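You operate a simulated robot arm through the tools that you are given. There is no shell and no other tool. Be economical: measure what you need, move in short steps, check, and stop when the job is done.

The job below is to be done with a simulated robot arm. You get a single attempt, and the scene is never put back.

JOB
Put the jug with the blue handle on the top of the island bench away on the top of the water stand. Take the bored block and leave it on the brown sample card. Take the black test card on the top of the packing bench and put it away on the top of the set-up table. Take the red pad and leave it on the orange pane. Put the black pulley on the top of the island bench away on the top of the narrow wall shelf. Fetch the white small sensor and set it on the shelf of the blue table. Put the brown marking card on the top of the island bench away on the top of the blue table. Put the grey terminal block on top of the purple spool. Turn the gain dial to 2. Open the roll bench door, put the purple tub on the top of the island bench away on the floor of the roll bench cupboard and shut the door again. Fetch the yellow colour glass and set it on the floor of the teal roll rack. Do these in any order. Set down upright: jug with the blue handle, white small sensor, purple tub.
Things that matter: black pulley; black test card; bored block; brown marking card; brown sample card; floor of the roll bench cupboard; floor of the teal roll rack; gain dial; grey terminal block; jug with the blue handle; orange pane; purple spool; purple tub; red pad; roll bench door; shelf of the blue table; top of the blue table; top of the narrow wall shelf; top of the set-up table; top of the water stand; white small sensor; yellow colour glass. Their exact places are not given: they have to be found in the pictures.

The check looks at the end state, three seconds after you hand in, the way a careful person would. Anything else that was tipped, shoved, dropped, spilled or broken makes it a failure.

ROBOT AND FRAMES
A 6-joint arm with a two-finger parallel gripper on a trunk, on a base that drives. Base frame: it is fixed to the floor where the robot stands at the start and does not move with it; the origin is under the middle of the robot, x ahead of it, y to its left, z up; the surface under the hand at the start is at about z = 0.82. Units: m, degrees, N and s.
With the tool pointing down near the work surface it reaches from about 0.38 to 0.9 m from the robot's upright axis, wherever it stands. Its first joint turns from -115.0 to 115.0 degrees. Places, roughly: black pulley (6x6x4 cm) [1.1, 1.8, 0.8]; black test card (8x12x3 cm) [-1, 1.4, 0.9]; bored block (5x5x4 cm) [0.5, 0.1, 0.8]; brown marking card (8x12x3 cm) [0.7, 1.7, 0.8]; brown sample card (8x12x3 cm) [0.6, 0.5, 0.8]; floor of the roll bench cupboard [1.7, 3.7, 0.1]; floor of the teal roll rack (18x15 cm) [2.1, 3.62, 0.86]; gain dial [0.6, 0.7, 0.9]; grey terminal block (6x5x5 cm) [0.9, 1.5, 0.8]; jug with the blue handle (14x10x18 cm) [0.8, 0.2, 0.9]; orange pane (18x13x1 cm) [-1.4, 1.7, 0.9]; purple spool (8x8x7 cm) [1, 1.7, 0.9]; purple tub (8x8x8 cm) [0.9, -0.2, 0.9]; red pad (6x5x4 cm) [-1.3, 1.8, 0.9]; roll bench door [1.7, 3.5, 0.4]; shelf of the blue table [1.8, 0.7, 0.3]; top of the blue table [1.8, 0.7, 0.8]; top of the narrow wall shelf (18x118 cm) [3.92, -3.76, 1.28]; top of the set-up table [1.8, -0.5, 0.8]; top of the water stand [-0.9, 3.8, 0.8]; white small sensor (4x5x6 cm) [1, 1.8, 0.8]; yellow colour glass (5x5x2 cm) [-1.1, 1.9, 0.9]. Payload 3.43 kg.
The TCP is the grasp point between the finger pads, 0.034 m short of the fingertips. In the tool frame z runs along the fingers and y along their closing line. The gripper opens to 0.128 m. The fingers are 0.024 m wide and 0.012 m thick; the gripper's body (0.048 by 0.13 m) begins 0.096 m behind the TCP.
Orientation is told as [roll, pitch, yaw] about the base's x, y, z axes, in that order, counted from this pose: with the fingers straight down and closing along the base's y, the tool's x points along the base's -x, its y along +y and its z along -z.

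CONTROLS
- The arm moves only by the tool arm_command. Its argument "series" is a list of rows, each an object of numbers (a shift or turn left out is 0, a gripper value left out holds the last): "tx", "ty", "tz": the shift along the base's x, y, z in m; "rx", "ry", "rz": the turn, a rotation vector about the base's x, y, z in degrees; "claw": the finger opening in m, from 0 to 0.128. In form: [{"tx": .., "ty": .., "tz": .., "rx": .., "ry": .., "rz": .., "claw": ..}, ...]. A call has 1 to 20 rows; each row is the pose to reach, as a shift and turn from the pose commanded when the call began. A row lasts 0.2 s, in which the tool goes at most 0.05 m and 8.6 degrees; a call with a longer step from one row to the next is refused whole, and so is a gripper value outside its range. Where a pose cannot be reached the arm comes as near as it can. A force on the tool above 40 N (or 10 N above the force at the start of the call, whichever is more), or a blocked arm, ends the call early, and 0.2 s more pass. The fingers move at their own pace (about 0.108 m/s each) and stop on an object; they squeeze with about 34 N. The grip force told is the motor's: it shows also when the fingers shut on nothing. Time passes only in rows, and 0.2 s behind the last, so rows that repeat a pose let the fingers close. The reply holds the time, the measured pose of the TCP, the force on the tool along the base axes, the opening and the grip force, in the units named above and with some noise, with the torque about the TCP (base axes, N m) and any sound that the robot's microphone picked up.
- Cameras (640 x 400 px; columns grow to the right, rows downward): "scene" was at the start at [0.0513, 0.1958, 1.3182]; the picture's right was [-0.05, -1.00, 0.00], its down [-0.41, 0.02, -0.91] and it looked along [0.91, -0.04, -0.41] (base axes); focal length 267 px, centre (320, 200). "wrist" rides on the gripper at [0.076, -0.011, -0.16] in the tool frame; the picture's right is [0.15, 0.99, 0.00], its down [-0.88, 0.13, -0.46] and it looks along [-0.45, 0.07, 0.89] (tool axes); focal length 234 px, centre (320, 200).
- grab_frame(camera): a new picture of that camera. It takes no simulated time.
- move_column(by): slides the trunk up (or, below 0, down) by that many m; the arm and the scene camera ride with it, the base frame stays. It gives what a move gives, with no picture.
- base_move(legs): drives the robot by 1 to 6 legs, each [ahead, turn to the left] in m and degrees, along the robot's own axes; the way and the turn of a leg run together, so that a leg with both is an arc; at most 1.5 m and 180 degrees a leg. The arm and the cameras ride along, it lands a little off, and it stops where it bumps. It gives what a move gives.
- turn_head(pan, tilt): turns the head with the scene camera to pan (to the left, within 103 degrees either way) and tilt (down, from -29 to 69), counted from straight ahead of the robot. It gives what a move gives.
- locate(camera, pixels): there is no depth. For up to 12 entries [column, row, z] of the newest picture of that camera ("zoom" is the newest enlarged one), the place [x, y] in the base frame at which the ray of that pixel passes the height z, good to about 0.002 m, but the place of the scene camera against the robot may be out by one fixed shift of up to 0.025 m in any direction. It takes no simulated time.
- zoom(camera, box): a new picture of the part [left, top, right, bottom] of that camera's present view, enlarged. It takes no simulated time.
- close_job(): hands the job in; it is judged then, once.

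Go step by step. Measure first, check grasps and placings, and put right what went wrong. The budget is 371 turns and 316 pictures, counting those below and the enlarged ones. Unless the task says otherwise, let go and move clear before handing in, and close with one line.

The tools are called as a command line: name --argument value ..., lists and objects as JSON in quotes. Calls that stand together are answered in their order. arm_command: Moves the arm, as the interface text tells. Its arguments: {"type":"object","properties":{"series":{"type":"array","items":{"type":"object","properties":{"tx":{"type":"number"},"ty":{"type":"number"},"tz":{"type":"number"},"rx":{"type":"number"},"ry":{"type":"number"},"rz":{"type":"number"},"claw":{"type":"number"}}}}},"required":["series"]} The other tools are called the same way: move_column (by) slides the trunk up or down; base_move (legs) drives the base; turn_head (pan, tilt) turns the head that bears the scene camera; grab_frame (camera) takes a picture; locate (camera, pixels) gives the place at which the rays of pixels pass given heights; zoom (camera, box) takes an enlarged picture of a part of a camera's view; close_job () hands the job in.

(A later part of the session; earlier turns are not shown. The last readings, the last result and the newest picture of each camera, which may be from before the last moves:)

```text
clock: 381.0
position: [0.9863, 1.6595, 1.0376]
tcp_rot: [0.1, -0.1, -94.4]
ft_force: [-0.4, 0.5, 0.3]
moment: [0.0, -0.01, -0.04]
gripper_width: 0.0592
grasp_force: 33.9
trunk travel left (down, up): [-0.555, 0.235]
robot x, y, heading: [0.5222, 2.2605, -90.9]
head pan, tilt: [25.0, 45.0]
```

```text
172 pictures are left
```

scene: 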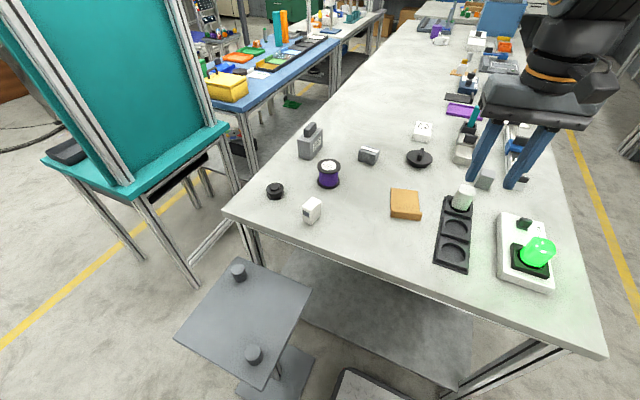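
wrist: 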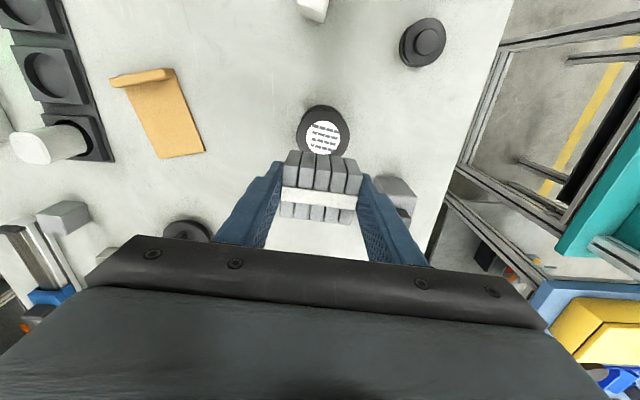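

zoom --camera "wrist" --box '[280, 90, 370, 170]'

locate --camera "wrist" --pixels '[[323, 133, 0.89], [297, 130, 0.89], [350, 135, 0.89], [325, 105, 0.89], [324, 120, 0.89], [306, 137, 0.89], [341, 140, 0.89]]'

```text
5.00 times, centred on (325, 130) of wrist
```

zoom: 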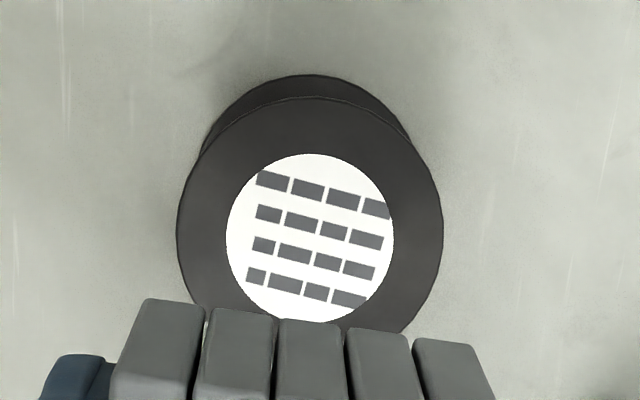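

```text
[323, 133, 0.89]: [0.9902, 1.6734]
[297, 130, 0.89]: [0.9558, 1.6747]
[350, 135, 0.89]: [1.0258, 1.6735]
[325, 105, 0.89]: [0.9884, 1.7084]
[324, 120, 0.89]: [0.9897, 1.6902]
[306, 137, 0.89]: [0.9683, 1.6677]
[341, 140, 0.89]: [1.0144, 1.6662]
```

The spool centre is at about (0.990,1.667). I lower the block onto it.

arm_command --series '[{"tx": 0.004, "ty": 0.007}, {"tx": 0.004, "ty": 0.007, "tz": -0.04}, {"tx": 0.004, "ty": 0.007, "tz": -0.075}, {"tx": 0.004, "ty": 0.007, "tz": -0.092}, {"tx": 0.004, "ty": 0.007, "tz": -0.098}, {"tx": 0.004, "ty": 0.007, "tz": -0.098}]'

zoom --camera "scene" --box '[240, 110, 440, 235]'

```text
clock: 382.4
position: [0.9924, 1.6687, 0.9407]
tcp_rot: [0.1, -0.1, -94.4]
ft_force: [-0.3, 0.2, -0.6]
moment: [0.03, -0.01, 0.01]
gripper_width: 0.0595
grasp_force: 34.0
trunk travel left (down, up): [-0.555, 0.235]
robot x, y, heading: [0.5253, 2.2616, -90.6]
head pan, tilt: [25.0, 45.0]
```

```text
3.20 times, centred on (340, 172) of scene
```

zoom: 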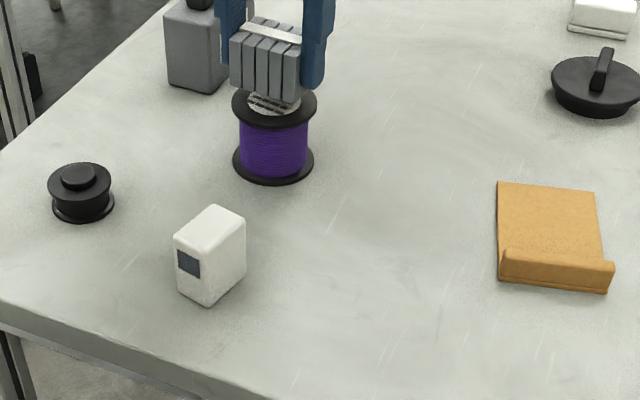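

arm_command --series '[{"tz": -0.003}, {"tz": -0.006}, {"tz": -0.008}, {"tz": -0.008}]'

```text
clock: 383.4
position: [0.9914, 1.6676, 0.933]
tcp_rot: [0.0, -0.1, -94.4]
ft_force: [-0.1, -1.1, -0.8]
moment: [-0.03, 0.01, 0.01]
gripper_width: 0.0593
grasp_force: 33.5
trunk travel left (down, up): [-0.555, 0.235]
robot x, y, heading: [0.5255, 2.2603, -90.7]
head pan, tilt: [25.0, 45.0]
```

arm_command --series '[{"tz": -0.002}, {"tz": -0.004}, {"tz": -0.005}, {"tz": -0.005}]'

```text
clock: 384.4
position: [0.9906, 1.6681, 0.9283]
tcp_rot: [0.2, -0.1, -94.3]
ft_force: [-0.4, 0.0, -1.7]
moment: [0.02, -0.01, 0.01]
gripper_width: 0.059
grasp_force: 34.1
trunk travel left (down, up): [-0.555, 0.235]
robot x, y, heading: [0.5271, 2.2592, -90.9]
head pan, tilt: [25.0, 45.0]
```

arm_command --series '[{"tz": -0.002}, {"tz": -0.004}, {"tz": -0.004}]'

zoom --camera "scene" --box '[290, 110, 370, 180]'

```text
clock: 385.2
position: [0.9903, 1.6694, 0.9248]
tcp_rot: [0.2, -0.3, -94.4]
ft_force: [-0.4, 2.6, 12.0]
moment: [0.15, 0.37, -0.09]
gripper_width: 0.0589
grasp_force: 34.2
trunk travel left (down, up): [-0.555, 0.235]
robot x, y, heading: [0.5253, 2.2564, -91.1]
head pan, tilt: [25.0, 45.0]
```

```text
5.71 times, centred on (330, 145) of scene
```

zoom: 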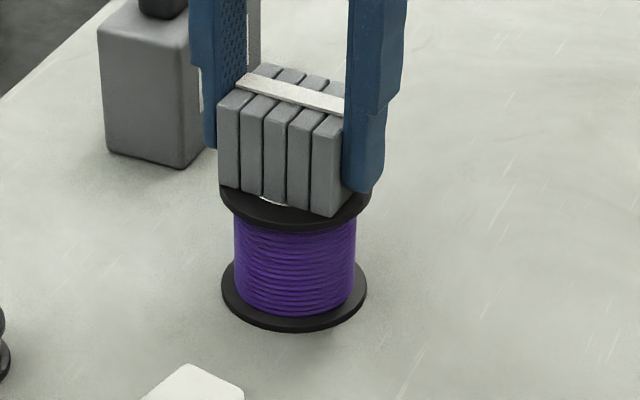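

Contact is made and the block stands square on the spool. I release and rise.

arm_command --series '[{"claw": 0.065}, {"claw": 0.08}, {"claw": 0.08}, {"tz": 0.03}, {"tz": 0.07}, {"tz": 0.1}, {"tz": 0.1}]'

zoom --camera "scene" --box '[240, 110, 440, 235]'

grab_frame --camera "wrist"

```text
clock: 386.8
position: [0.9908, 1.6651, 1.0239]
tcp_rot: [0.1, -0.1, -94.5]
ft_force: [1.0, -0.4, 0.5]
moment: [-0.03, -0.01, -0.01]
gripper_width: 0.08
grasp_force: 0.1
trunk travel left (down, up): [-0.555, 0.235]
robot x, y, heading: [0.5268, 2.2615, -90.8]
head pan, tilt: [25.0, 45.0]
```

```text
3.20 times, centred on (340, 172) of scene
```

zoom: 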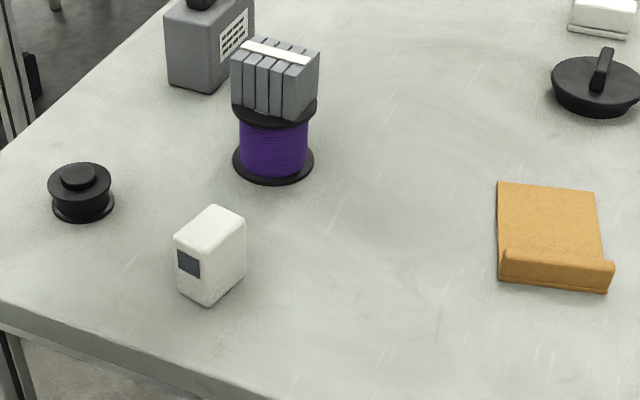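

```text
167 pictures are left
```

wrist: 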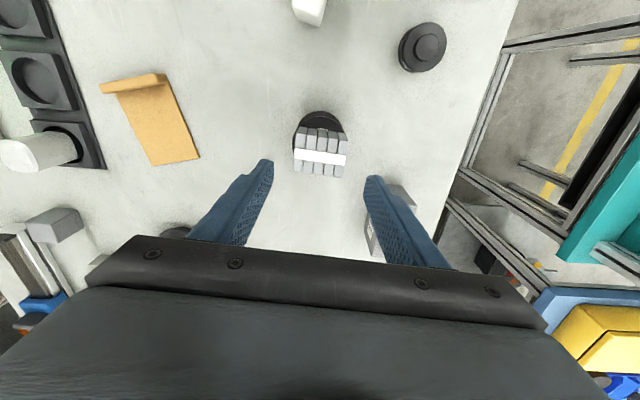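

The terminal block sits on the spool. Next the purple tub, so that the door can be shut soon. I tuck the arm and drive to the south part of the corridor.

arm_command --series '[{"tz": 0.03}, {"tz": 0.06, "tx": -0.04}, {"tz": 0.08, "tx": -0.08, "ty": 0.01}, {"tz": 0.1, "tx": -0.12, "ty": 0.02}, {"tz": 0.1, "tx": -0.16, "ty": 0.04}, {"tz": 0.1, "tx": -0.2, "ty": 0.06}, {"tz": 0.1, "tx": -0.24, "ty": 0.08}, {"tz": 0.1, "tx": -0.28, "ty": 0.1}, {"tz": 0.1, "tx": -0.32, "ty": 0.11}, {"tz": 0.1, "tx": -0.36, "ty": 0.12}, {"tz": 0.1, "tx": -0.4, "ty": 0.13}, {"tz": 0.1, "tx": -0.44, "ty": 0.135}, {"tz": 0.1, "tx": -0.46, "ty": 0.135}]'

base_move --legs '[[-0.3, 0], [0, -89], [0.75, 0], [0, 90], [1.5, 0], [1.15, 0]]'

base_move --legs '[[0, 90], [0.2, 0]]'

turn_head --pan 0 --tilt 30

grab_frame --camera "scene"

```text
clock: 389.6
position: [0.5316, 1.8007, 1.1258]
tcp_rot: [0.1, -0.2, -94.5]
ft_force: [0.6, 0.1, -0.1]
moment: [0.01, 0.03, 0.02]
gripper_width: 0.0798
grasp_force: 0.0
trunk travel left (down, up): [-0.555, 0.235]
robot x, y, heading: [0.5251, 2.262, -90.7]
head pan, tilt: [25.0, 45.0]
```

```text
clock: 415.3
position: [-0.0091, -0.622, 1.1244]
tcp_rot: [0.1, -0.2, -90.4]
ft_force: [-0.3, 0.9, -0.9]
moment: [0.01, 0.01, -0.01]
gripper_width: 0.0804
grasp_force: 0.0
trunk travel left (down, up): [-0.555, 0.235]
robot x, y, heading: [-0.0488, -0.1664, -86.6]
head pan, tilt: [25.0, 45.0]
```

```text
clock: 420.6
position: [0.6101, -0.1455, 1.1255]
tcp_rot: [0.1, -0.2, -3.0]
ft_force: [0.5, -0.1, 0.8]
moment: [0.01, 0.01, 0.0]
gripper_width: 0.0801
grasp_force: 0.0
trunk travel left (down, up): [-0.555, 0.235]
robot x, y, heading: [0.1508, -0.1672, 0.6]
head pan, tilt: [25.0, 45.0]
```

```text
clock: 421.5
position: [0.6085, -0.1445, 1.1262]
tcp_rot: [0.1, -0.3, -3.0]
ft_force: [1.2, 0.2, -0.1]
moment: [0.02, 0.02, 0.02]
gripper_width: 0.0798
grasp_force: 0.1
trunk travel left (down, up): [-0.555, 0.235]
robot x, y, heading: [0.1512, -0.1623, 0.2]
head pan, tilt: [0.0, 30.0]
```

```text
166 pictures are left
```

scene: 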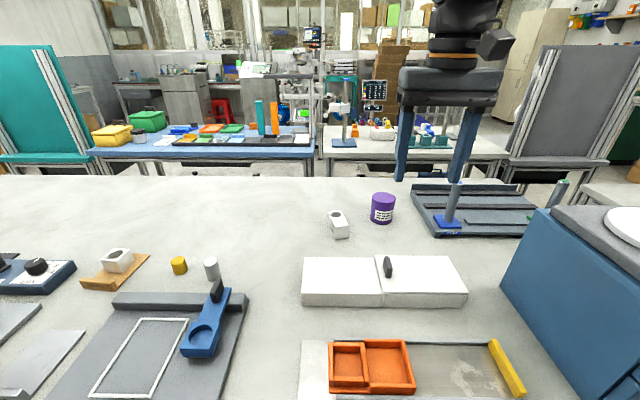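

The base fits under the bench edge here: x=0.15 with no bump. The tub is at scene (382,208). I move the arm over it.

locate --camera "scene" --pixels '[[382, 222, 0.82], [383, 196, 0.9], [371, 208, 0.86], [395, 210, 0.86]]'

arm_command --series '[{"tx": 0.04, "claw": 0.128}, {"tx": 0.08}, {"tx": 0.12, "ty": -0.01}, {"tx": 0.16, "ty": -0.02}, {"tx": 0.2, "ty": -0.03}, {"tx": 0.24, "ty": -0.03}, {"tx": 0.27, "ty": -0.03, "tz": -0.02}, {"tx": 0.29, "ty": -0.03, "tz": -0.04}, {"tx": 0.29, "ty": -0.03, "tz": -0.04}]'

grab_frame --camera "wrist"

```text
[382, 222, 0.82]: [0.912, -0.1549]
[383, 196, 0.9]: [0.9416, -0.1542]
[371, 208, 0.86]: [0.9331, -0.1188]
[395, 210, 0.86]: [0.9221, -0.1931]
```

```text
clock: 423.5
position: [0.9005, -0.1755, 1.0883]
tcp_rot: [0.1, -0.1, -3.0]
ft_force: [-0.2, -0.8, -0.1]
moment: [0.01, 0.03, 0.0]
gripper_width: 0.1283
grasp_force: 0.0
trunk travel left (down, up): [-0.555, 0.235]
robot x, y, heading: [0.1545, -0.1622, 0.6]
head pan, tilt: [0.0, 30.0]
```

```text
165 pictures are left
```

wrist: 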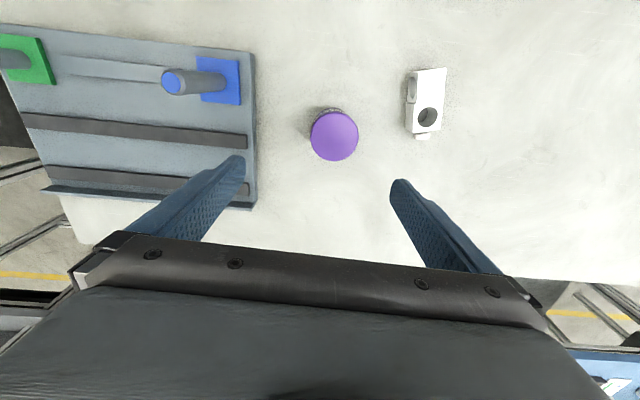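

locate --camera "wrist" --pixels '[[334, 137, 0.9], [310, 135, 0.9], [359, 137, 0.9], [334, 161, 0.9], [334, 112, 0.9], [250, 110, 0.86], [240, 208, 0.86]]'

```text
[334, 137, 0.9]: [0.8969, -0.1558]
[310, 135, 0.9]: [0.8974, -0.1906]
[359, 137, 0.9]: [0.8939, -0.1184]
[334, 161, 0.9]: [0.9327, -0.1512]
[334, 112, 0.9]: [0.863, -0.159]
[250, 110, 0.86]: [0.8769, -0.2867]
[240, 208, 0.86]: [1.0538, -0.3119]
```

The tub's centre is (0.897,-0.155). I grasp it from above.

arm_command --series '[{"tx": -0.004, "ty": 0.02, "rz": 3}, {"tx": -0.004, "ty": 0.02, "tz": -0.05, "rz": 3}, {"tx": -0.004, "ty": 0.02, "tz": -0.1, "rz": 3}, {"tx": -0.004, "ty": 0.02, "tz": -0.15, "rz": 3}, {"tx": -0.004, "ty": 0.02, "tz": -0.19, "rz": 3}, {"tx": -0.004, "ty": 0.02, "tz": -0.215, "rz": 3}, {"tx": -0.004, "ty": 0.02, "tz": -0.215, "rz": 3, "claw": 0.09}, {"tx": -0.004, "ty": 0.02, "tz": -0.215, "rz": 3, "claw": 0.05}, {"tx": -0.004, "ty": 0.02, "tz": -0.215, "rz": 3}, {"tx": -0.004, "ty": 0.02, "tz": -0.215, "rz": 3}, {"tx": -0.004, "ty": 0.02, "tz": -0.2, "rz": 3}, {"tx": -0.004, "ty": 0.02, "tz": -0.17, "rz": 3}]'

grab_frame --camera "wrist"

```text
clock: 426.1
position: [0.8956, -0.1515, 0.917]
tcp_rot: [0.0, 0.0, 0.0]
ft_force: [0.6, 0.0, -2.9]
moment: [0.0, 0.04, 0.0]
gripper_width: 0.0704
grasp_force: 33.6
trunk travel left (down, up): [-0.555, 0.235]
robot x, y, heading: [0.1535, -0.1599, 0.9]
head pan, tilt: [0.0, 30.0]
```

```text
164 pictures are left
```

wrist: 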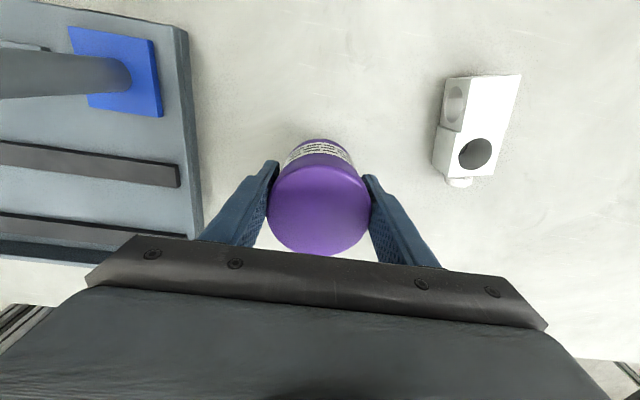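

Held. I raise, tuck and drive the same way back to the roll bench, through the y≈2.57 window.

arm_command --series '[{"tz": 0.04}, {"tz": 0.08}, {"tz": 0.12}, {"tz": 0.16}, {"tz": 0.2}, {"tz": 0.2, "tx": -0.04}, {"tz": 0.2, "tx": -0.08}, {"tz": 0.2, "tx": -0.12}, {"tz": 0.2, "tx": -0.16}, {"tz": 0.2, "tx": -0.2}, {"tz": 0.2, "tx": -0.24}, {"tz": 0.2, "tx": -0.28}, {"tz": 0.2, "tx": -0.29}]'

base_move --legs '[[-0.35, 0], [0, 89.5], [1.5, 0], [1.23, 0], [0, -90]]'

```text
clock: 428.9
position: [0.6046, -0.1584, 1.1162]
tcp_rot: [0.1, -0.1, 0.0]
ft_force: [0.3, 0.3, -2.2]
moment: [-0.01, 0.05, -0.01]
gripper_width: 0.0704
grasp_force: 33.7
trunk travel left (down, up): [-0.555, 0.235]
robot x, y, heading: [0.1521, -0.1609, 0.4]
head pan, tilt: [0.0, 30.0]
```

```text
clock: 451.7
position: [0.3535, 2.6057, 1.1168]
tcp_rot: [0.1, -0.2, -0.4]
ft_force: [0.1, -0.5, -3.1]
moment: [0.01, 0.03, 0.0]
gripper_width: 0.0702
grasp_force: 34.0
trunk travel left (down, up): [-0.555, 0.235]
robot x, y, heading: [-0.0998, 2.6004, -0.0]
head pan, tilt: [0.0, 30.0]
```

base_move --legs '[[0, -2], [0.9, 0], [0, 2]]'

turn_head --pan 40 --tilt 40

grab_frame --camera "scene"

```text
clock: 457.3
position: [1.2629, 2.5827, 1.1166]
tcp_rot: [0.1, 0.0, -0.1]
ft_force: [-1.4, -0.4, -3.0]
moment: [-0.01, 0.0, 0.0]
gripper_width: 0.0703
grasp_force: 34.6
trunk travel left (down, up): [-0.555, 0.235]
robot x, y, heading: [0.8074, 2.5757, 0.6]
head pan, tilt: [0.0, 30.0]
```

```text
clock: 458.3
position: [1.2626, 2.5819, 1.1167]
tcp_rot: [0.1, -0.2, -0.1]
ft_force: [-0.6, 0.6, -2.5]
moment: [0.01, 0.04, 0.0]
gripper_width: 0.0704
grasp_force: 34.0
trunk travel left (down, up): [-0.555, 0.235]
robot x, y, heading: [0.8086, 2.5764, 0.2]
head pan, tilt: [40.0, 40.0]
```

```text
163 pictures are left
```

scene: 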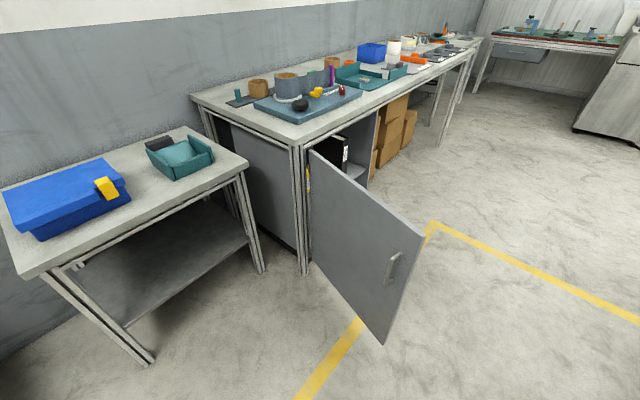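

locate --camera "scene" --pixels '[[425, 237, 0.78], [308, 152, 0.78], [385, 344, 0.06], [393, 268, 0.6], [365, 222, 0.78]]'

```text
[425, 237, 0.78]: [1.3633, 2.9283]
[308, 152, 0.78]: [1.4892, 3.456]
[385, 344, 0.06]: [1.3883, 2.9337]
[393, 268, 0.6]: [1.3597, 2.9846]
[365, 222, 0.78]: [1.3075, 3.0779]
```

The door is now about 104° open with its edge at y≈2.93, so I can pass. I drive on to x≈1.84 and face the bench.

base_move --legs '[[1.03, 0], [0, 90], [0.1, 0]]'

turn_head --pan 0 --tilt 40

grab_frame --camera "scene"

grab_frame --camera "wrist"

```text
clock: 468.3
position: [1.8515, 3.1561, 1.1158]
tcp_rot: [0.1, -0.1, 90.3]
ft_force: [0.6, 0.7, -2.9]
moment: [-0.05, 0.05, -0.01]
gripper_width: 0.0707
grasp_force: 34.0
trunk travel left (down, up): [-0.555, 0.235]
robot x, y, heading: [1.859, 2.7015, 90.7]
head pan, tilt: [40.0, 40.0]
```

```text
clock: 469.4
position: [1.8503, 3.156, 1.1165]
tcp_rot: [0.1, -0.1, 90.3]
ft_force: [1.2, -0.7, -3.7]
moment: [0.0, -0.01, -0.03]
gripper_width: 0.0702
grasp_force: 34.5
trunk travel left (down, up): [-0.555, 0.235]
robot x, y, heading: [1.8628, 2.7037, 90.8]
head pan, tilt: [0.0, 40.0]
```

```text
162 pictures are left
```

scene: 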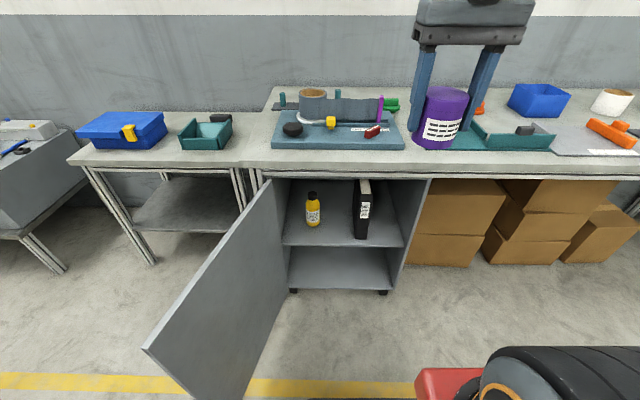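

```text
161 pictures are left
```

wrist: 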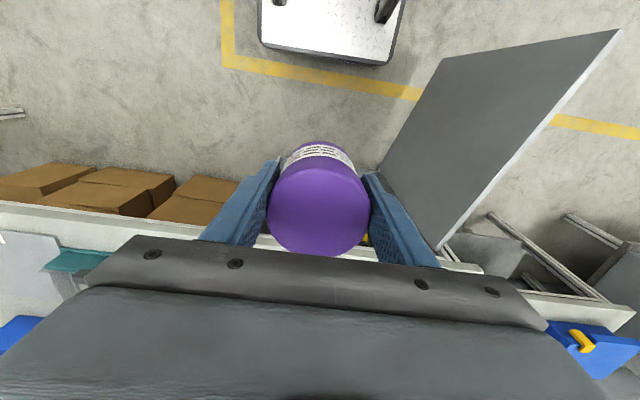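

locate --camera "scene" --pixels '[[340, 164, 0.84], [340, 150, 0.85], [405, 150, 0.85], [460, 150, 0.85], [270, 147, 0.85], [290, 245, 0.4], [404, 247, 0.4], [291, 289, 0.1], [388, 290, 0.1], [396, 285, 0.1]]'

zoom --camera "scene" --box '[240, 80, 480, 300]'

```text
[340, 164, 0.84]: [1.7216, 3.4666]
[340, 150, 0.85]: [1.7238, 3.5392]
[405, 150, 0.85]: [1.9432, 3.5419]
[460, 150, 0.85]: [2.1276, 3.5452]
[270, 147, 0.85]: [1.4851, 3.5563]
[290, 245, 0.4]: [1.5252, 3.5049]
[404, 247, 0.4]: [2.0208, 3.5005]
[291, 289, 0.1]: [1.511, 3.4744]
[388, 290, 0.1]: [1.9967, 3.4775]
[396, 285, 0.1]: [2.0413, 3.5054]
```

```text
1.82 times, centred on (360, 190) of scene
```

zoom: 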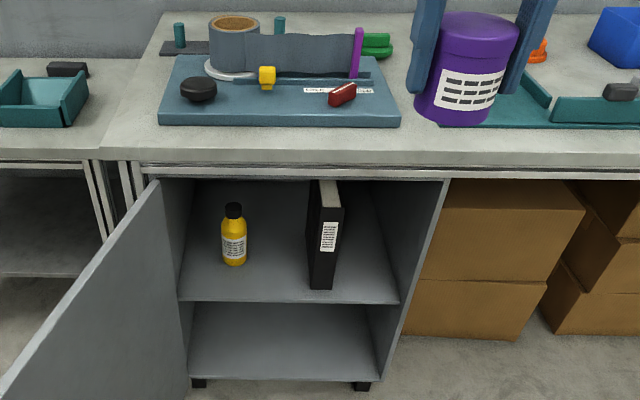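

locate --camera "wrist" --pixels '[[10, 203, 0.84], [120, 220, 0.84], [190, 232, 0.84], [460, 262, 0.84], [485, 268, 0.84], [30, 238, 0.845], [440, 248, 0.78], [618, 32, 0.78]]'

```text
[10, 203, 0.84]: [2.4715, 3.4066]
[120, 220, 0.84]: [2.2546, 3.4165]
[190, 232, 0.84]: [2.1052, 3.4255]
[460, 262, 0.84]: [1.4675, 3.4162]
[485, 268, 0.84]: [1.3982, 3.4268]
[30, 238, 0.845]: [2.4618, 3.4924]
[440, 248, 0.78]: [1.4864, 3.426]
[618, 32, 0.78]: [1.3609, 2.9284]
```

The bench edge is at y≈3.418. I move the tub over the front strip and check the tray's front edge with the wrist view.

arm_command --series '[{"ty": 0.04}, {"ty": 0.08}, {"ty": 0.12, "tx": 0.005}, {"ty": 0.16, "tx": 0.01}, {"ty": 0.2, "tx": 0.01}, {"ty": 0.24, "tx": 0.01, "tz": -0.03}, {"ty": 0.28, "tx": 0.01, "tz": -0.07}, {"ty": 0.305, "tx": 0.01, "tz": -0.11}, {"ty": 0.305, "tx": 0.01, "tz": -0.14}, {"ty": 0.305, "tx": 0.01, "tz": -0.14}]'

grab_frame --camera "wrist"

zoom --camera "scene" --box '[260, 80, 460, 200]'

```text
refused: row 7 steps farther than a row can; nothing moved
```

```text
159 pictures are left
```

wrist: 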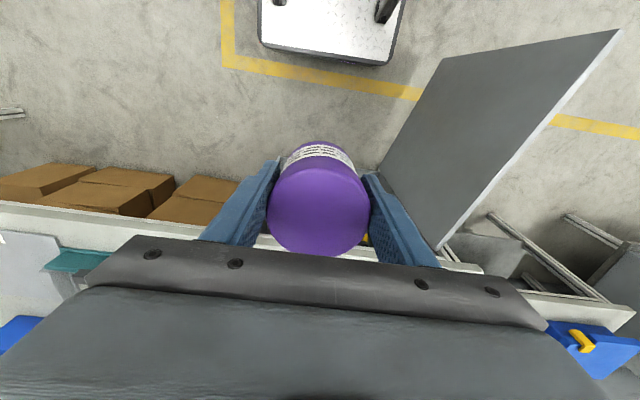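

```text
3.20 times, centred on (360, 140) of scene
```

zoom: 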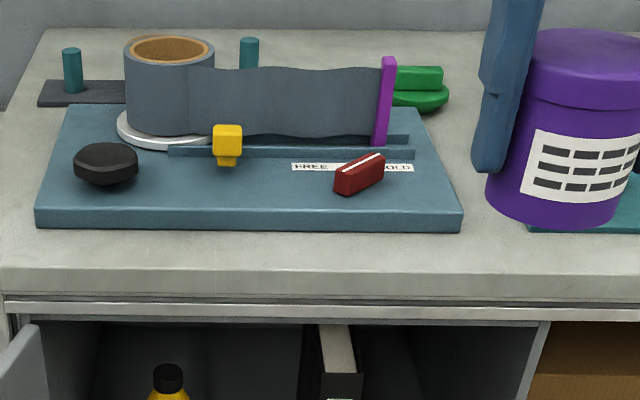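

arm_command --series '[{"ty": 0.04}, {"ty": 0.08}, {"ty": 0.12, "tx": 0.005}, {"ty": 0.16, "tx": 0.01}, {"ty": 0.2, "tx": 0.01}, {"ty": 0.24, "tx": 0.01, "tz": -0.02}, {"ty": 0.27, "tx": 0.01, "tz": -0.05}, {"ty": 0.295, "tx": 0.01, "tz": -0.09}, {"ty": 0.305, "tx": 0.01, "tz": -0.13}, {"ty": 0.305, "tx": 0.01, "tz": -0.15}, {"ty": 0.305, "tx": 0.01, "tz": -0.15}]'

grab_frame --camera "wrist"

zoom --camera "scene" --box '[260, 80, 460, 200]'

```text
clock: 471.8
position: [1.861, 3.4608, 0.9652]
tcp_rot: [0.1, -0.2, 90.3]
ft_force: [-0.3, -0.5, -2.6]
moment: [-0.01, -0.03, 0.01]
gripper_width: 0.0706
grasp_force: 33.4
trunk travel left (down, up): [-0.555, 0.235]
robot x, y, heading: [1.8629, 2.7022, 91.0]
head pan, tilt: [0.0, 40.0]
```

```text
157 pictures are left
```

wrist: 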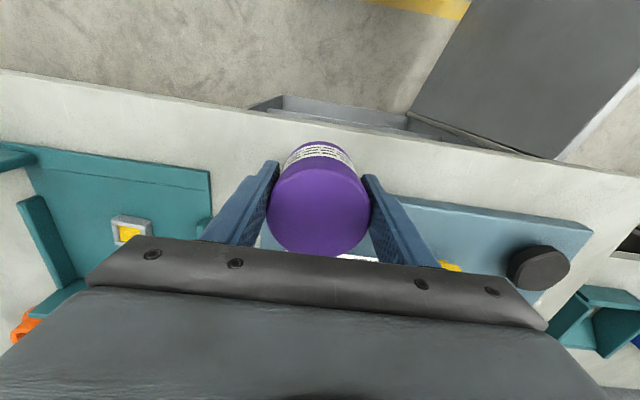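

```text
3.20 times, centred on (360, 140) of scene
```

zoom: 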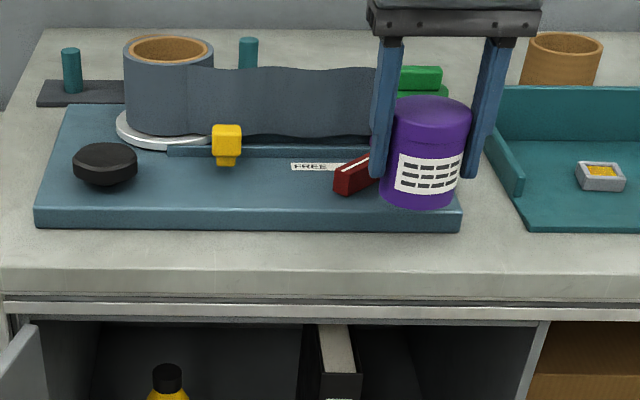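

locate --camera "wrist" --pixels '[[400, 197, 0.87], [590, 226, 0.87], [590, 236, 0.845], [450, 137, 0.84], [300, 115, 0.84], [150, 165, 0.845]]'

```text
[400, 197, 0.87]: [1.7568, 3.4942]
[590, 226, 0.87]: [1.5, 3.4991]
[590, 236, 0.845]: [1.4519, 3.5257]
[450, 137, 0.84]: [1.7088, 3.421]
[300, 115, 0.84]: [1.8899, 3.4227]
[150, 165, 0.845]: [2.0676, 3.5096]
```

The strip is 75 mm deep, from 3.421 to 3.496. I shift to y=3.453 and lower it.

arm_command --series '[{"ty": -0.008}, {"ty": -0.008, "tz": -0.03}, {"ty": -0.008, "tz": -0.055}, {"ty": -0.008, "tz": -0.064}, {"ty": -0.008, "tz": -0.068}, {"ty": -0.008, "tz": -0.068}]'

arm_command --series '[{"tz": -0.002}, {"tz": -0.004}, {"tz": -0.006}, {"tz": -0.006}]'

```text
clock: 473.1
position: [1.8603, 3.4535, 0.8994]
tcp_rot: [0.2, -0.4, 90.4]
ft_force: [-6.9, -3.5, 53.3]
moment: [0.94, -1.61, 0.09]
gripper_width: 0.0695
grasp_force: 28.3
trunk travel left (down, up): [-0.555, 0.235]
robot x, y, heading: [1.8588, 2.7027, 90.7]
head pan, tilt: [0.0, 40.0]
```

```text
clock: 474.1
position: [1.8594, 3.4527, 0.8937]
tcp_rot: [0.1, -0.2, 90.3]
ft_force: [0.5, -1.8, 28.1]
moment: [0.07, -0.31, 0.06]
gripper_width: 0.0702
grasp_force: 34.1
trunk travel left (down, up): [-0.555, 0.235]
robot x, y, heading: [1.8589, 2.703, 91.0]
head pan, tilt: [0.0, 40.0]
```

The tub is down. I release, rise and look.

arm_command --series '[{"claw": 0.08}, {"claw": 0.1}, {"claw": 0.11}, {"claw": 0.11}, {"tz": 0.03}, {"tz": 0.07}, {"tz": 0.11}, {"tz": 0.15}, {"tz": 0.19}, {"tz": 0.21}, {"tz": 0.21, "ty": -0.05}, {"tz": 0.21, "ty": -0.1}, {"tz": 0.21, "ty": -0.15}, {"tz": 0.21, "ty": -0.2}]'

zoom --camera "scene" --box '[260, 80, 460, 200]'

```text
clock: 477.1
position: [1.8607, 3.2575, 1.0978]
tcp_rot: [0.2, -0.2, 90.3]
ft_force: [-0.6, 0.8, -0.7]
moment: [-0.07, 0.01, -0.01]
gripper_width: 0.1102
grasp_force: 0.0
trunk travel left (down, up): [-0.555, 0.235]
robot x, y, heading: [1.8589, 2.7047, 90.8]
head pan, tilt: [0.0, 40.0]
```

```text
3.20 times, centred on (360, 140) of scene
```

zoom: 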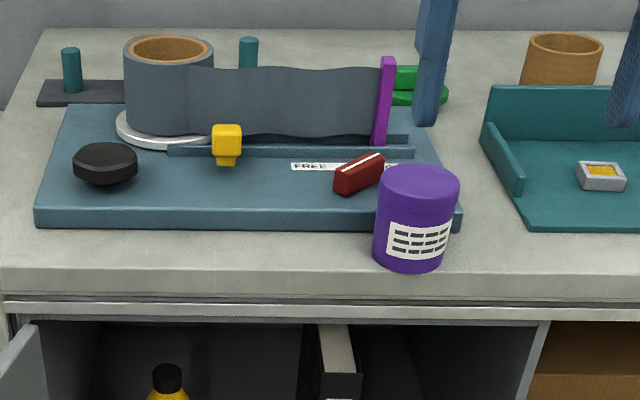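

The tub stands on the front strip. Now I tilt the tool horizontal, straight in line with the arm, to regrasp it from the front.

arm_command --series '[{"ty": 0.02, "tz": -0.04}, {"ty": 0.04, "tz": -0.08}, {"ty": 0.05, "tz": -0.12}, {"ty": 0.05, "tz": -0.15}, {"ty": 0.05, "tz": -0.15, "rx": 8}, {"ty": 0.05, "tz": -0.15, "rx": 16}, {"ty": 0.05, "tz": -0.15, "rx": 24}, {"ty": 0.05, "tz": -0.15, "rx": 32}, {"ty": 0.05, "tz": -0.15, "rx": 40}, {"ty": 0.05, "tz": -0.15, "rx": 48}, {"ty": 0.05, "tz": -0.15, "rx": 56}, {"ty": 0.05, "tz": -0.15, "rx": 64}, {"ty": 0.05, "tz": -0.15, "rx": 72}, {"ty": 0.05, "tz": -0.15, "rx": 80}, {"ty": 0.05, "tz": -0.15, "rx": 88}, {"ty": 0.05, "tz": -0.15, "rx": 90}]'

grab_frame --camera "wrist"

grab_frame --camera "scene"

```text
clock: 480.6
position: [1.8615, 3.3208, 0.9449]
tcp_rot: [-128.9, -89.7, -141.2]
ft_force: [0.8, -0.3, -0.6]
moment: [-0.03, 0.01, 0.0]
gripper_width: 0.1101
grasp_force: 0.0
out of reach, approached as far as the arm can: row 12, 13, 14, 15, 16
trunk travel left (down, up): [-0.555, 0.235]
robot x, y, heading: [1.8646, 2.7037, 90.8]
head pan, tilt: [0.0, 40.0]
```

```text
154 pictures are left
```

wrist: 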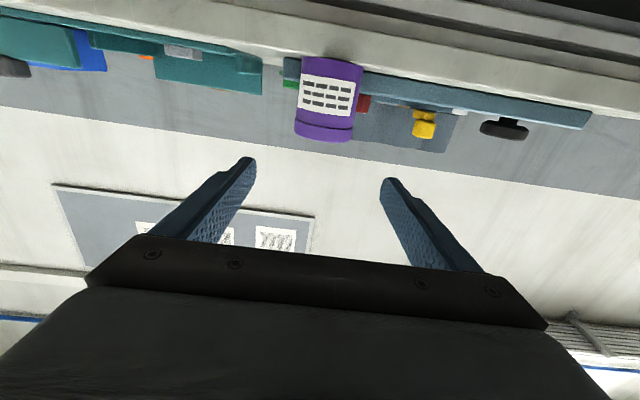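

```text
153 pictures are left
```

scene: 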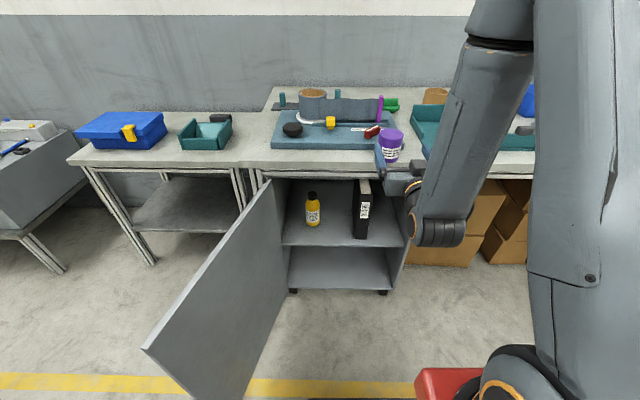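

The tool is horizontal and the tub is 1 cm to the side. I lower to z≈0.882, centre and advance.

arm_command --series '[{"tz": -0.03, "tx": -0.005}, {"tz": -0.062, "tx": -0.01}, {"tz": -0.062, "tx": -0.01}]'

grab_frame --camera "wrist"

```text
clock: 481.4
position: [1.8521, 3.322, 0.8851]
tcp_rot: [-120.5, -89.7, -149.5]
ft_force: [0.2, -0.2, -0.6]
moment: [-0.02, -0.02, -0.03]
gripper_width: 0.11
grasp_force: 0.1
trunk travel left (down, up): [-0.555, 0.235]
robot x, y, heading: [1.8635, 2.7012, 90.9]
head pan, tilt: [0.0, 40.0]
```

```text
152 pictures are left
```

wrist: 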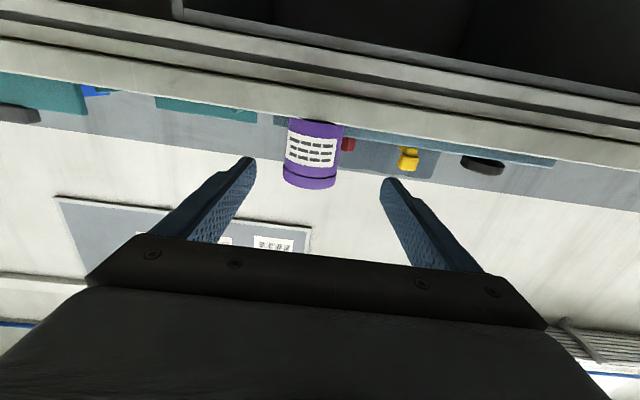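

arm_command --series '[{"tx": 0.005, "ty": 0.03}, {"tx": 0.005, "ty": 0.06}, {"tx": 0.005, "ty": 0.09}, {"tx": 0.005, "ty": 0.11}, {"tx": 0.005, "ty": 0.128}, {"tx": 0.005, "ty": 0.128}]'

grab_frame --camera "wrist"

zoom --camera "scene" --box '[300, 80, 500, 260]'

```text
clock: 482.8
position: [1.8568, 3.4515, 0.8848]
tcp_rot: [-115.2, -89.7, -154.8]
ft_force: [0.2, -1.3, 0.3]
moment: [0.02, -0.02, 0.01]
gripper_width: 0.1103
grasp_force: 0.0
trunk travel left (down, up): [-0.555, 0.235]
robot x, y, heading: [1.8605, 2.7033, 91.0]
head pan, tilt: [0.0, 40.0]
```

```text
151 pictures are left
```

wrist: 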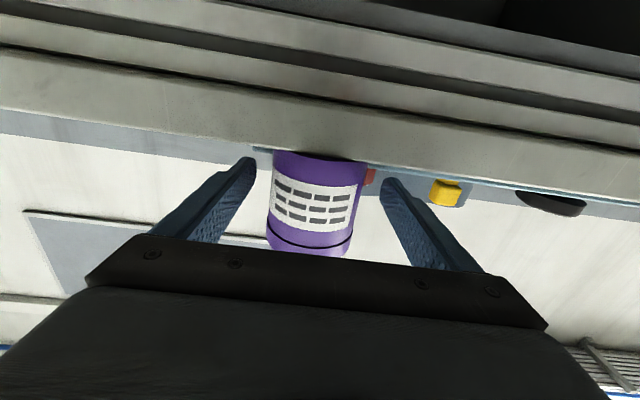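

```text
2.22 times, centred on (400, 170) of scene
```

zoom: 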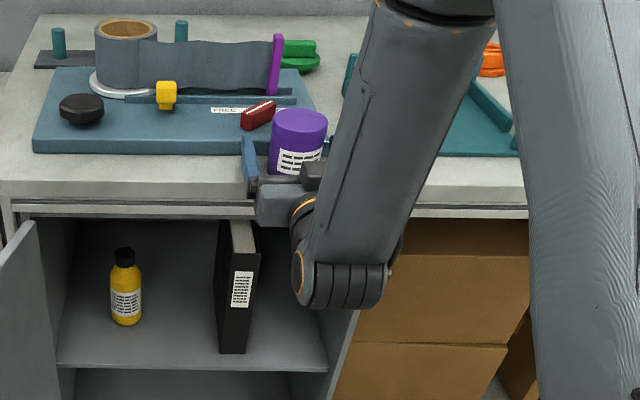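

The tub is between the fingers. I close and lift slightly.

arm_command --series '[{"claw": 0.09}, {"claw": 0.07}, {"claw": 0.05}, {"claw": 0.05}, {"claw": 0.05}, {"tz": 0.01}, {"tz": 0.03}, {"tz": 0.03}]'

grab_frame --camera "wrist"

```text
clock: 484.6
position: [1.8572, 3.4521, 0.914]
tcp_rot: [-112.5, -89.7, -157.4]
ft_force: [-0.7, 0.4, -2.2]
moment: [-0.01, 0.01, -0.01]
gripper_width: 0.0702
grasp_force: 34.4
trunk travel left (down, up): [-0.555, 0.235]
robot x, y, heading: [1.8574, 2.7041, 91.0]
head pan, tilt: [0.0, 40.0]
```

```text
149 pictures are left
```

wrist: 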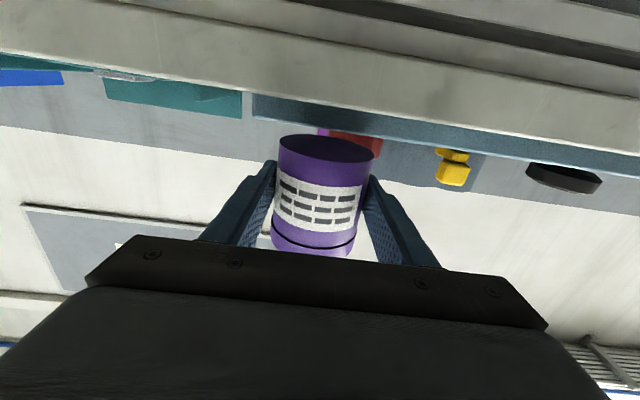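

Held upright. I back the base 9 cm so the tub clears the bench edge, then lower the trunk.

base_move --legs '[[-0.1, 0]]'

move_column --by -0.3

grab_frame --camera "scene"

```text
clock: 485.7
position: [1.8586, 3.3503, 0.9142]
tcp_rot: [-115.2, -89.6, -154.7]
ft_force: [-0.3, 0.3, -2.9]
moment: [-0.06, -0.01, 0.02]
gripper_width: 0.0702
grasp_force: 34.5
trunk travel left (down, up): [-0.555, 0.235]
robot x, y, heading: [1.8612, 2.6022, 90.6]
head pan, tilt: [0.0, 40.0]
```

```text
clock: 488.7
position: [1.8577, 3.3499, 0.6131]
tcp_rot: [-115.8, -89.8, -154.0]
ft_force: [-0.4, -0.8, -2.8]
moment: [-0.05, -0.04, 0.0]
gripper_width: 0.0699
grasp_force: 33.9
trunk travel left (down, up): [-0.255, 0.535]
robot x, y, heading: [1.8623, 2.6041, 91.0]
head pan, tilt: [0.0, 40.0]
```

```text
148 pictures are left
```

scene: 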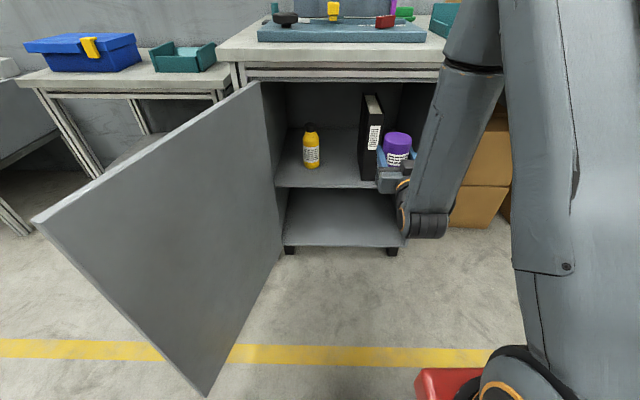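

move_column --by -0.25

arm_command --series '[{"tz": -0.02, "tx": -0.02}, {"tz": -0.04, "tx": -0.04}, {"tz": -0.06, "tx": -0.06}, {"tz": -0.08, "tx": -0.08}, {"tz": -0.1, "tx": -0.1}, {"tz": -0.115, "tx": -0.1}, {"tz": -0.115, "tx": -0.1}]'

grab_frame --camera "scene"

grab_frame --camera "wrist"

```text
clock: 491.3
position: [1.858, 3.3625, 0.3628]
tcp_rot: [-125.6, -89.6, -144.5]
ft_force: [0.5, 0.0, -3.2]
moment: [0.01, -0.01, 0.01]
gripper_width: 0.0703
grasp_force: 33.8
trunk travel left (down, up): [-0.005, 0.785]
robot x, y, heading: [1.8602, 2.6005, 90.8]
head pan, tilt: [0.0, 40.0]
```

```text
clock: 492.9
position: [1.7592, 3.363, 0.2484]
tcp_rot: [-127.2, -89.7, -142.7]
ft_force: [0.0, -1.0, -2.5]
moment: [-0.02, -0.01, -0.01]
gripper_width: 0.0699
grasp_force: 33.9
trunk travel left (down, up): [-0.005, 0.785]
robot x, y, heading: [1.8617, 2.6014, 91.1]
head pan, tilt: [0.0, 40.0]
```

```text
147 pictures are left
```

scene: 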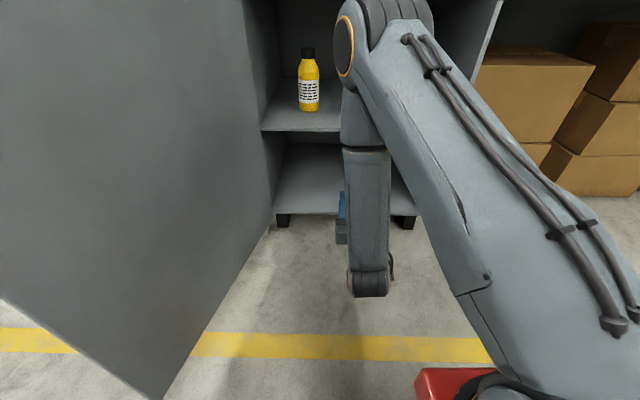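

```text
146 pictures are left
```

wrist: 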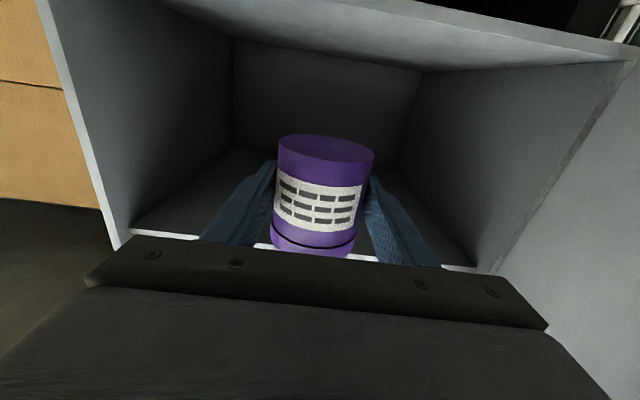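

The compartment opening frames the tub well, with the floor at about 0.125. I advance into the cupboard.

arm_command --series '[{"ty": 0.03}, {"ty": 0.06}, {"ty": 0.09}, {"ty": 0.12}, {"ty": 0.15}, {"ty": 0.175}, {"ty": 0.175}]'

grab_frame --camera "wrist"

grab_frame --camera "scene"

```text
clock: 494.5
position: [1.7571, 3.5374, 0.2459]
tcp_rot: [-122.5, -89.6, -147.3]
ft_force: [-0.2, 0.2, -2.3]
moment: [0.0, -0.02, -0.01]
gripper_width: 0.0704
grasp_force: 34.5
trunk travel left (down, up): [-0.005, 0.785]
robot x, y, heading: [1.8599, 2.6011, 91.0]
head pan, tilt: [0.0, 40.0]
```

```text
145 pictures are left
```

wrist: 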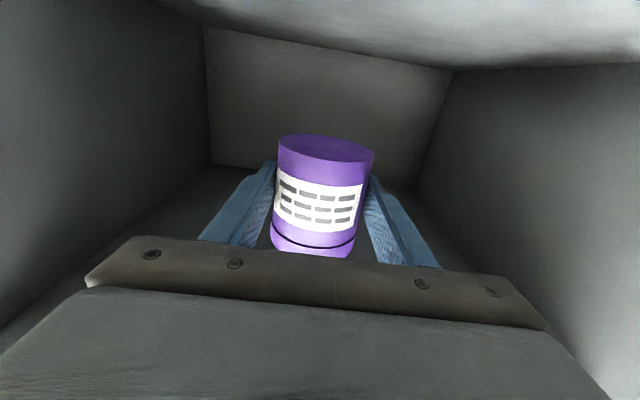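

```text
144 pictures are left
```

scene: 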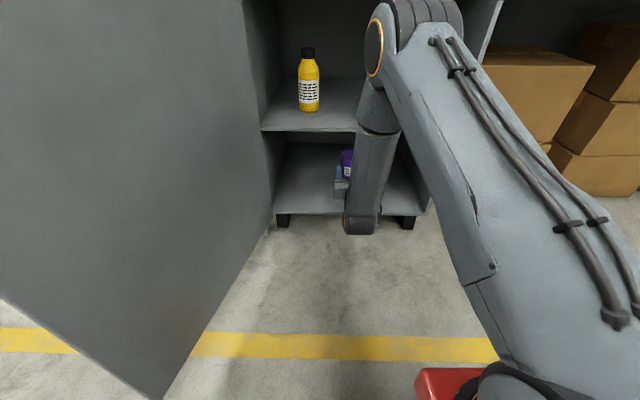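

The tub is well inside. I lower it to the floor in steps.

arm_command --series '[{"tz": -0.02}, {"tz": -0.04}, {"tz": -0.06}, {"tz": -0.06}]'

grab_frame --camera "wrist"

```text
clock: 495.5
position: [1.7576, 3.5362, 0.1883]
tcp_rot: [-127.1, -89.6, -142.9]
ft_force: [0.1, -0.7, -2.8]
moment: [0.0, -0.03, 0.02]
gripper_width: 0.0702
grasp_force: 34.4
trunk travel left (down, up): [-0.005, 0.785]
robot x, y, heading: [1.8628, 2.597, 90.8]
head pan, tilt: [0.0, 40.0]
```

```text
143 pictures are left
```

wrist: 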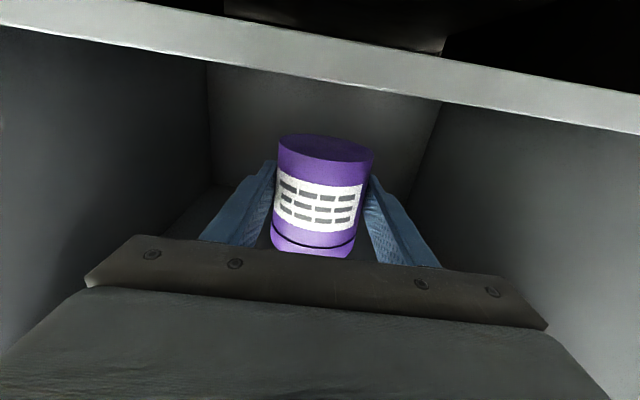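

arm_command --series '[{"tz": -0.01}, {"tz": -0.02}, {"tz": -0.024}, {"tz": -0.024}]'

arm_command --series '[{"tz": -0.003}, {"tz": -0.006}, {"tz": -0.006}]'

```text
clock: 496.5
position: [1.7559, 3.5372, 0.1642]
tcp_rot: [-124.7, -89.6, -145.3]
ft_force: [-0.7, -0.1, -3.8]
moment: [-0.02, -0.04, -0.03]
gripper_width: 0.0701
grasp_force: 33.7
trunk travel left (down, up): [-0.005, 0.785]
robot x, y, heading: [1.863, 2.5981, 90.8]
head pan, tilt: [0.0, 40.0]
```

```text
clock: 497.3
position: [1.7579, 3.5383, 0.159]
tcp_rot: [-125.4, -89.6, -144.4]
ft_force: [-0.2, -0.3, -2.1]
moment: [-0.07, 0.03, -0.03]
gripper_width: 0.0703
grasp_force: 33.7
trunk travel left (down, up): [-0.005, 0.785]
robot x, y, heading: [1.8634, 2.6048, 90.9]
head pan, tilt: [0.0, 40.0]
```

arm_command --series '[{"tz": -0.003}, {"tz": -0.006}, {"tz": -0.006}]'

arm_command --series '[{"tz": -0.003}, {"tz": -0.006}, {"tz": -0.006}]'

```text
clock: 498.1
position: [1.7574, 3.5365, 0.1538]
tcp_rot: [-124.4, -89.5, -145.7]
ft_force: [0.3, -0.6, -2.5]
moment: [0.0, -0.03, 0.0]
gripper_width: 0.0704
grasp_force: 33.9
trunk travel left (down, up): [-0.005, 0.785]
robot x, y, heading: [1.8605, 2.6039, 90.9]
head pan, tilt: [0.0, 40.0]
```

```text
clock: 498.9
position: [1.7586, 3.5383, 0.147]
tcp_rot: [-142.3, -89.5, -127.6]
ft_force: [0.1, -1.6, 6.4]
moment: [-0.25, 0.22, 0.03]
gripper_width: 0.07
grasp_force: 34.0
trunk travel left (down, up): [-0.005, 0.785]
robot x, y, heading: [1.8616, 2.6008, 91.1]
head pan, tilt: [0.0, 40.0]
```

Contact at z 0.147. I open and draw straight back.

arm_command --series '[{"claw": 0.08}, {"claw": 0.1}, {"claw": 0.11}, {"claw": 0.11}, {"ty": -0.03, "tz": 0.003}, {"ty": -0.07, "tz": 0.006}, {"ty": -0.11, "tz": 0.01}, {"ty": -0.15, "tz": 0.02}, {"ty": -0.18, "tz": 0.05}, {"ty": -0.18, "tz": 0.09}]'

grab_frame --camera "wrist"

```text
clock: 501.1
position: [1.7589, 3.3541, 0.24]
tcp_rot: [-130.3, -89.5, -139.8]
ft_force: [-0.4, 0.4, 0.3]
moment: [0.0, -0.06, -0.04]
gripper_width: 0.11
grasp_force: 0.0
trunk travel left (down, up): [-0.005, 0.785]
robot x, y, heading: [1.8615, 2.5989, 91.2]
head pan, tilt: [0.0, 40.0]
```

```text
142 pictures are left
```

wrist: 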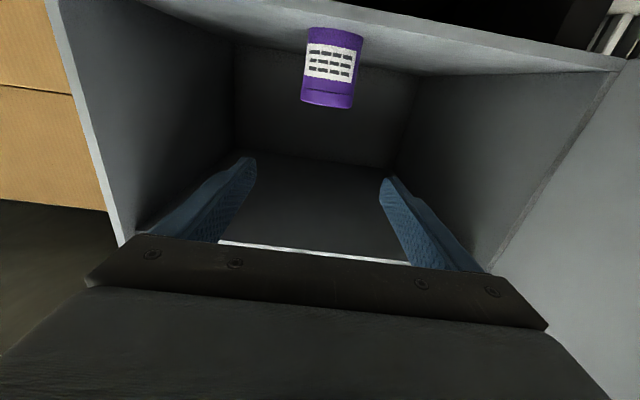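

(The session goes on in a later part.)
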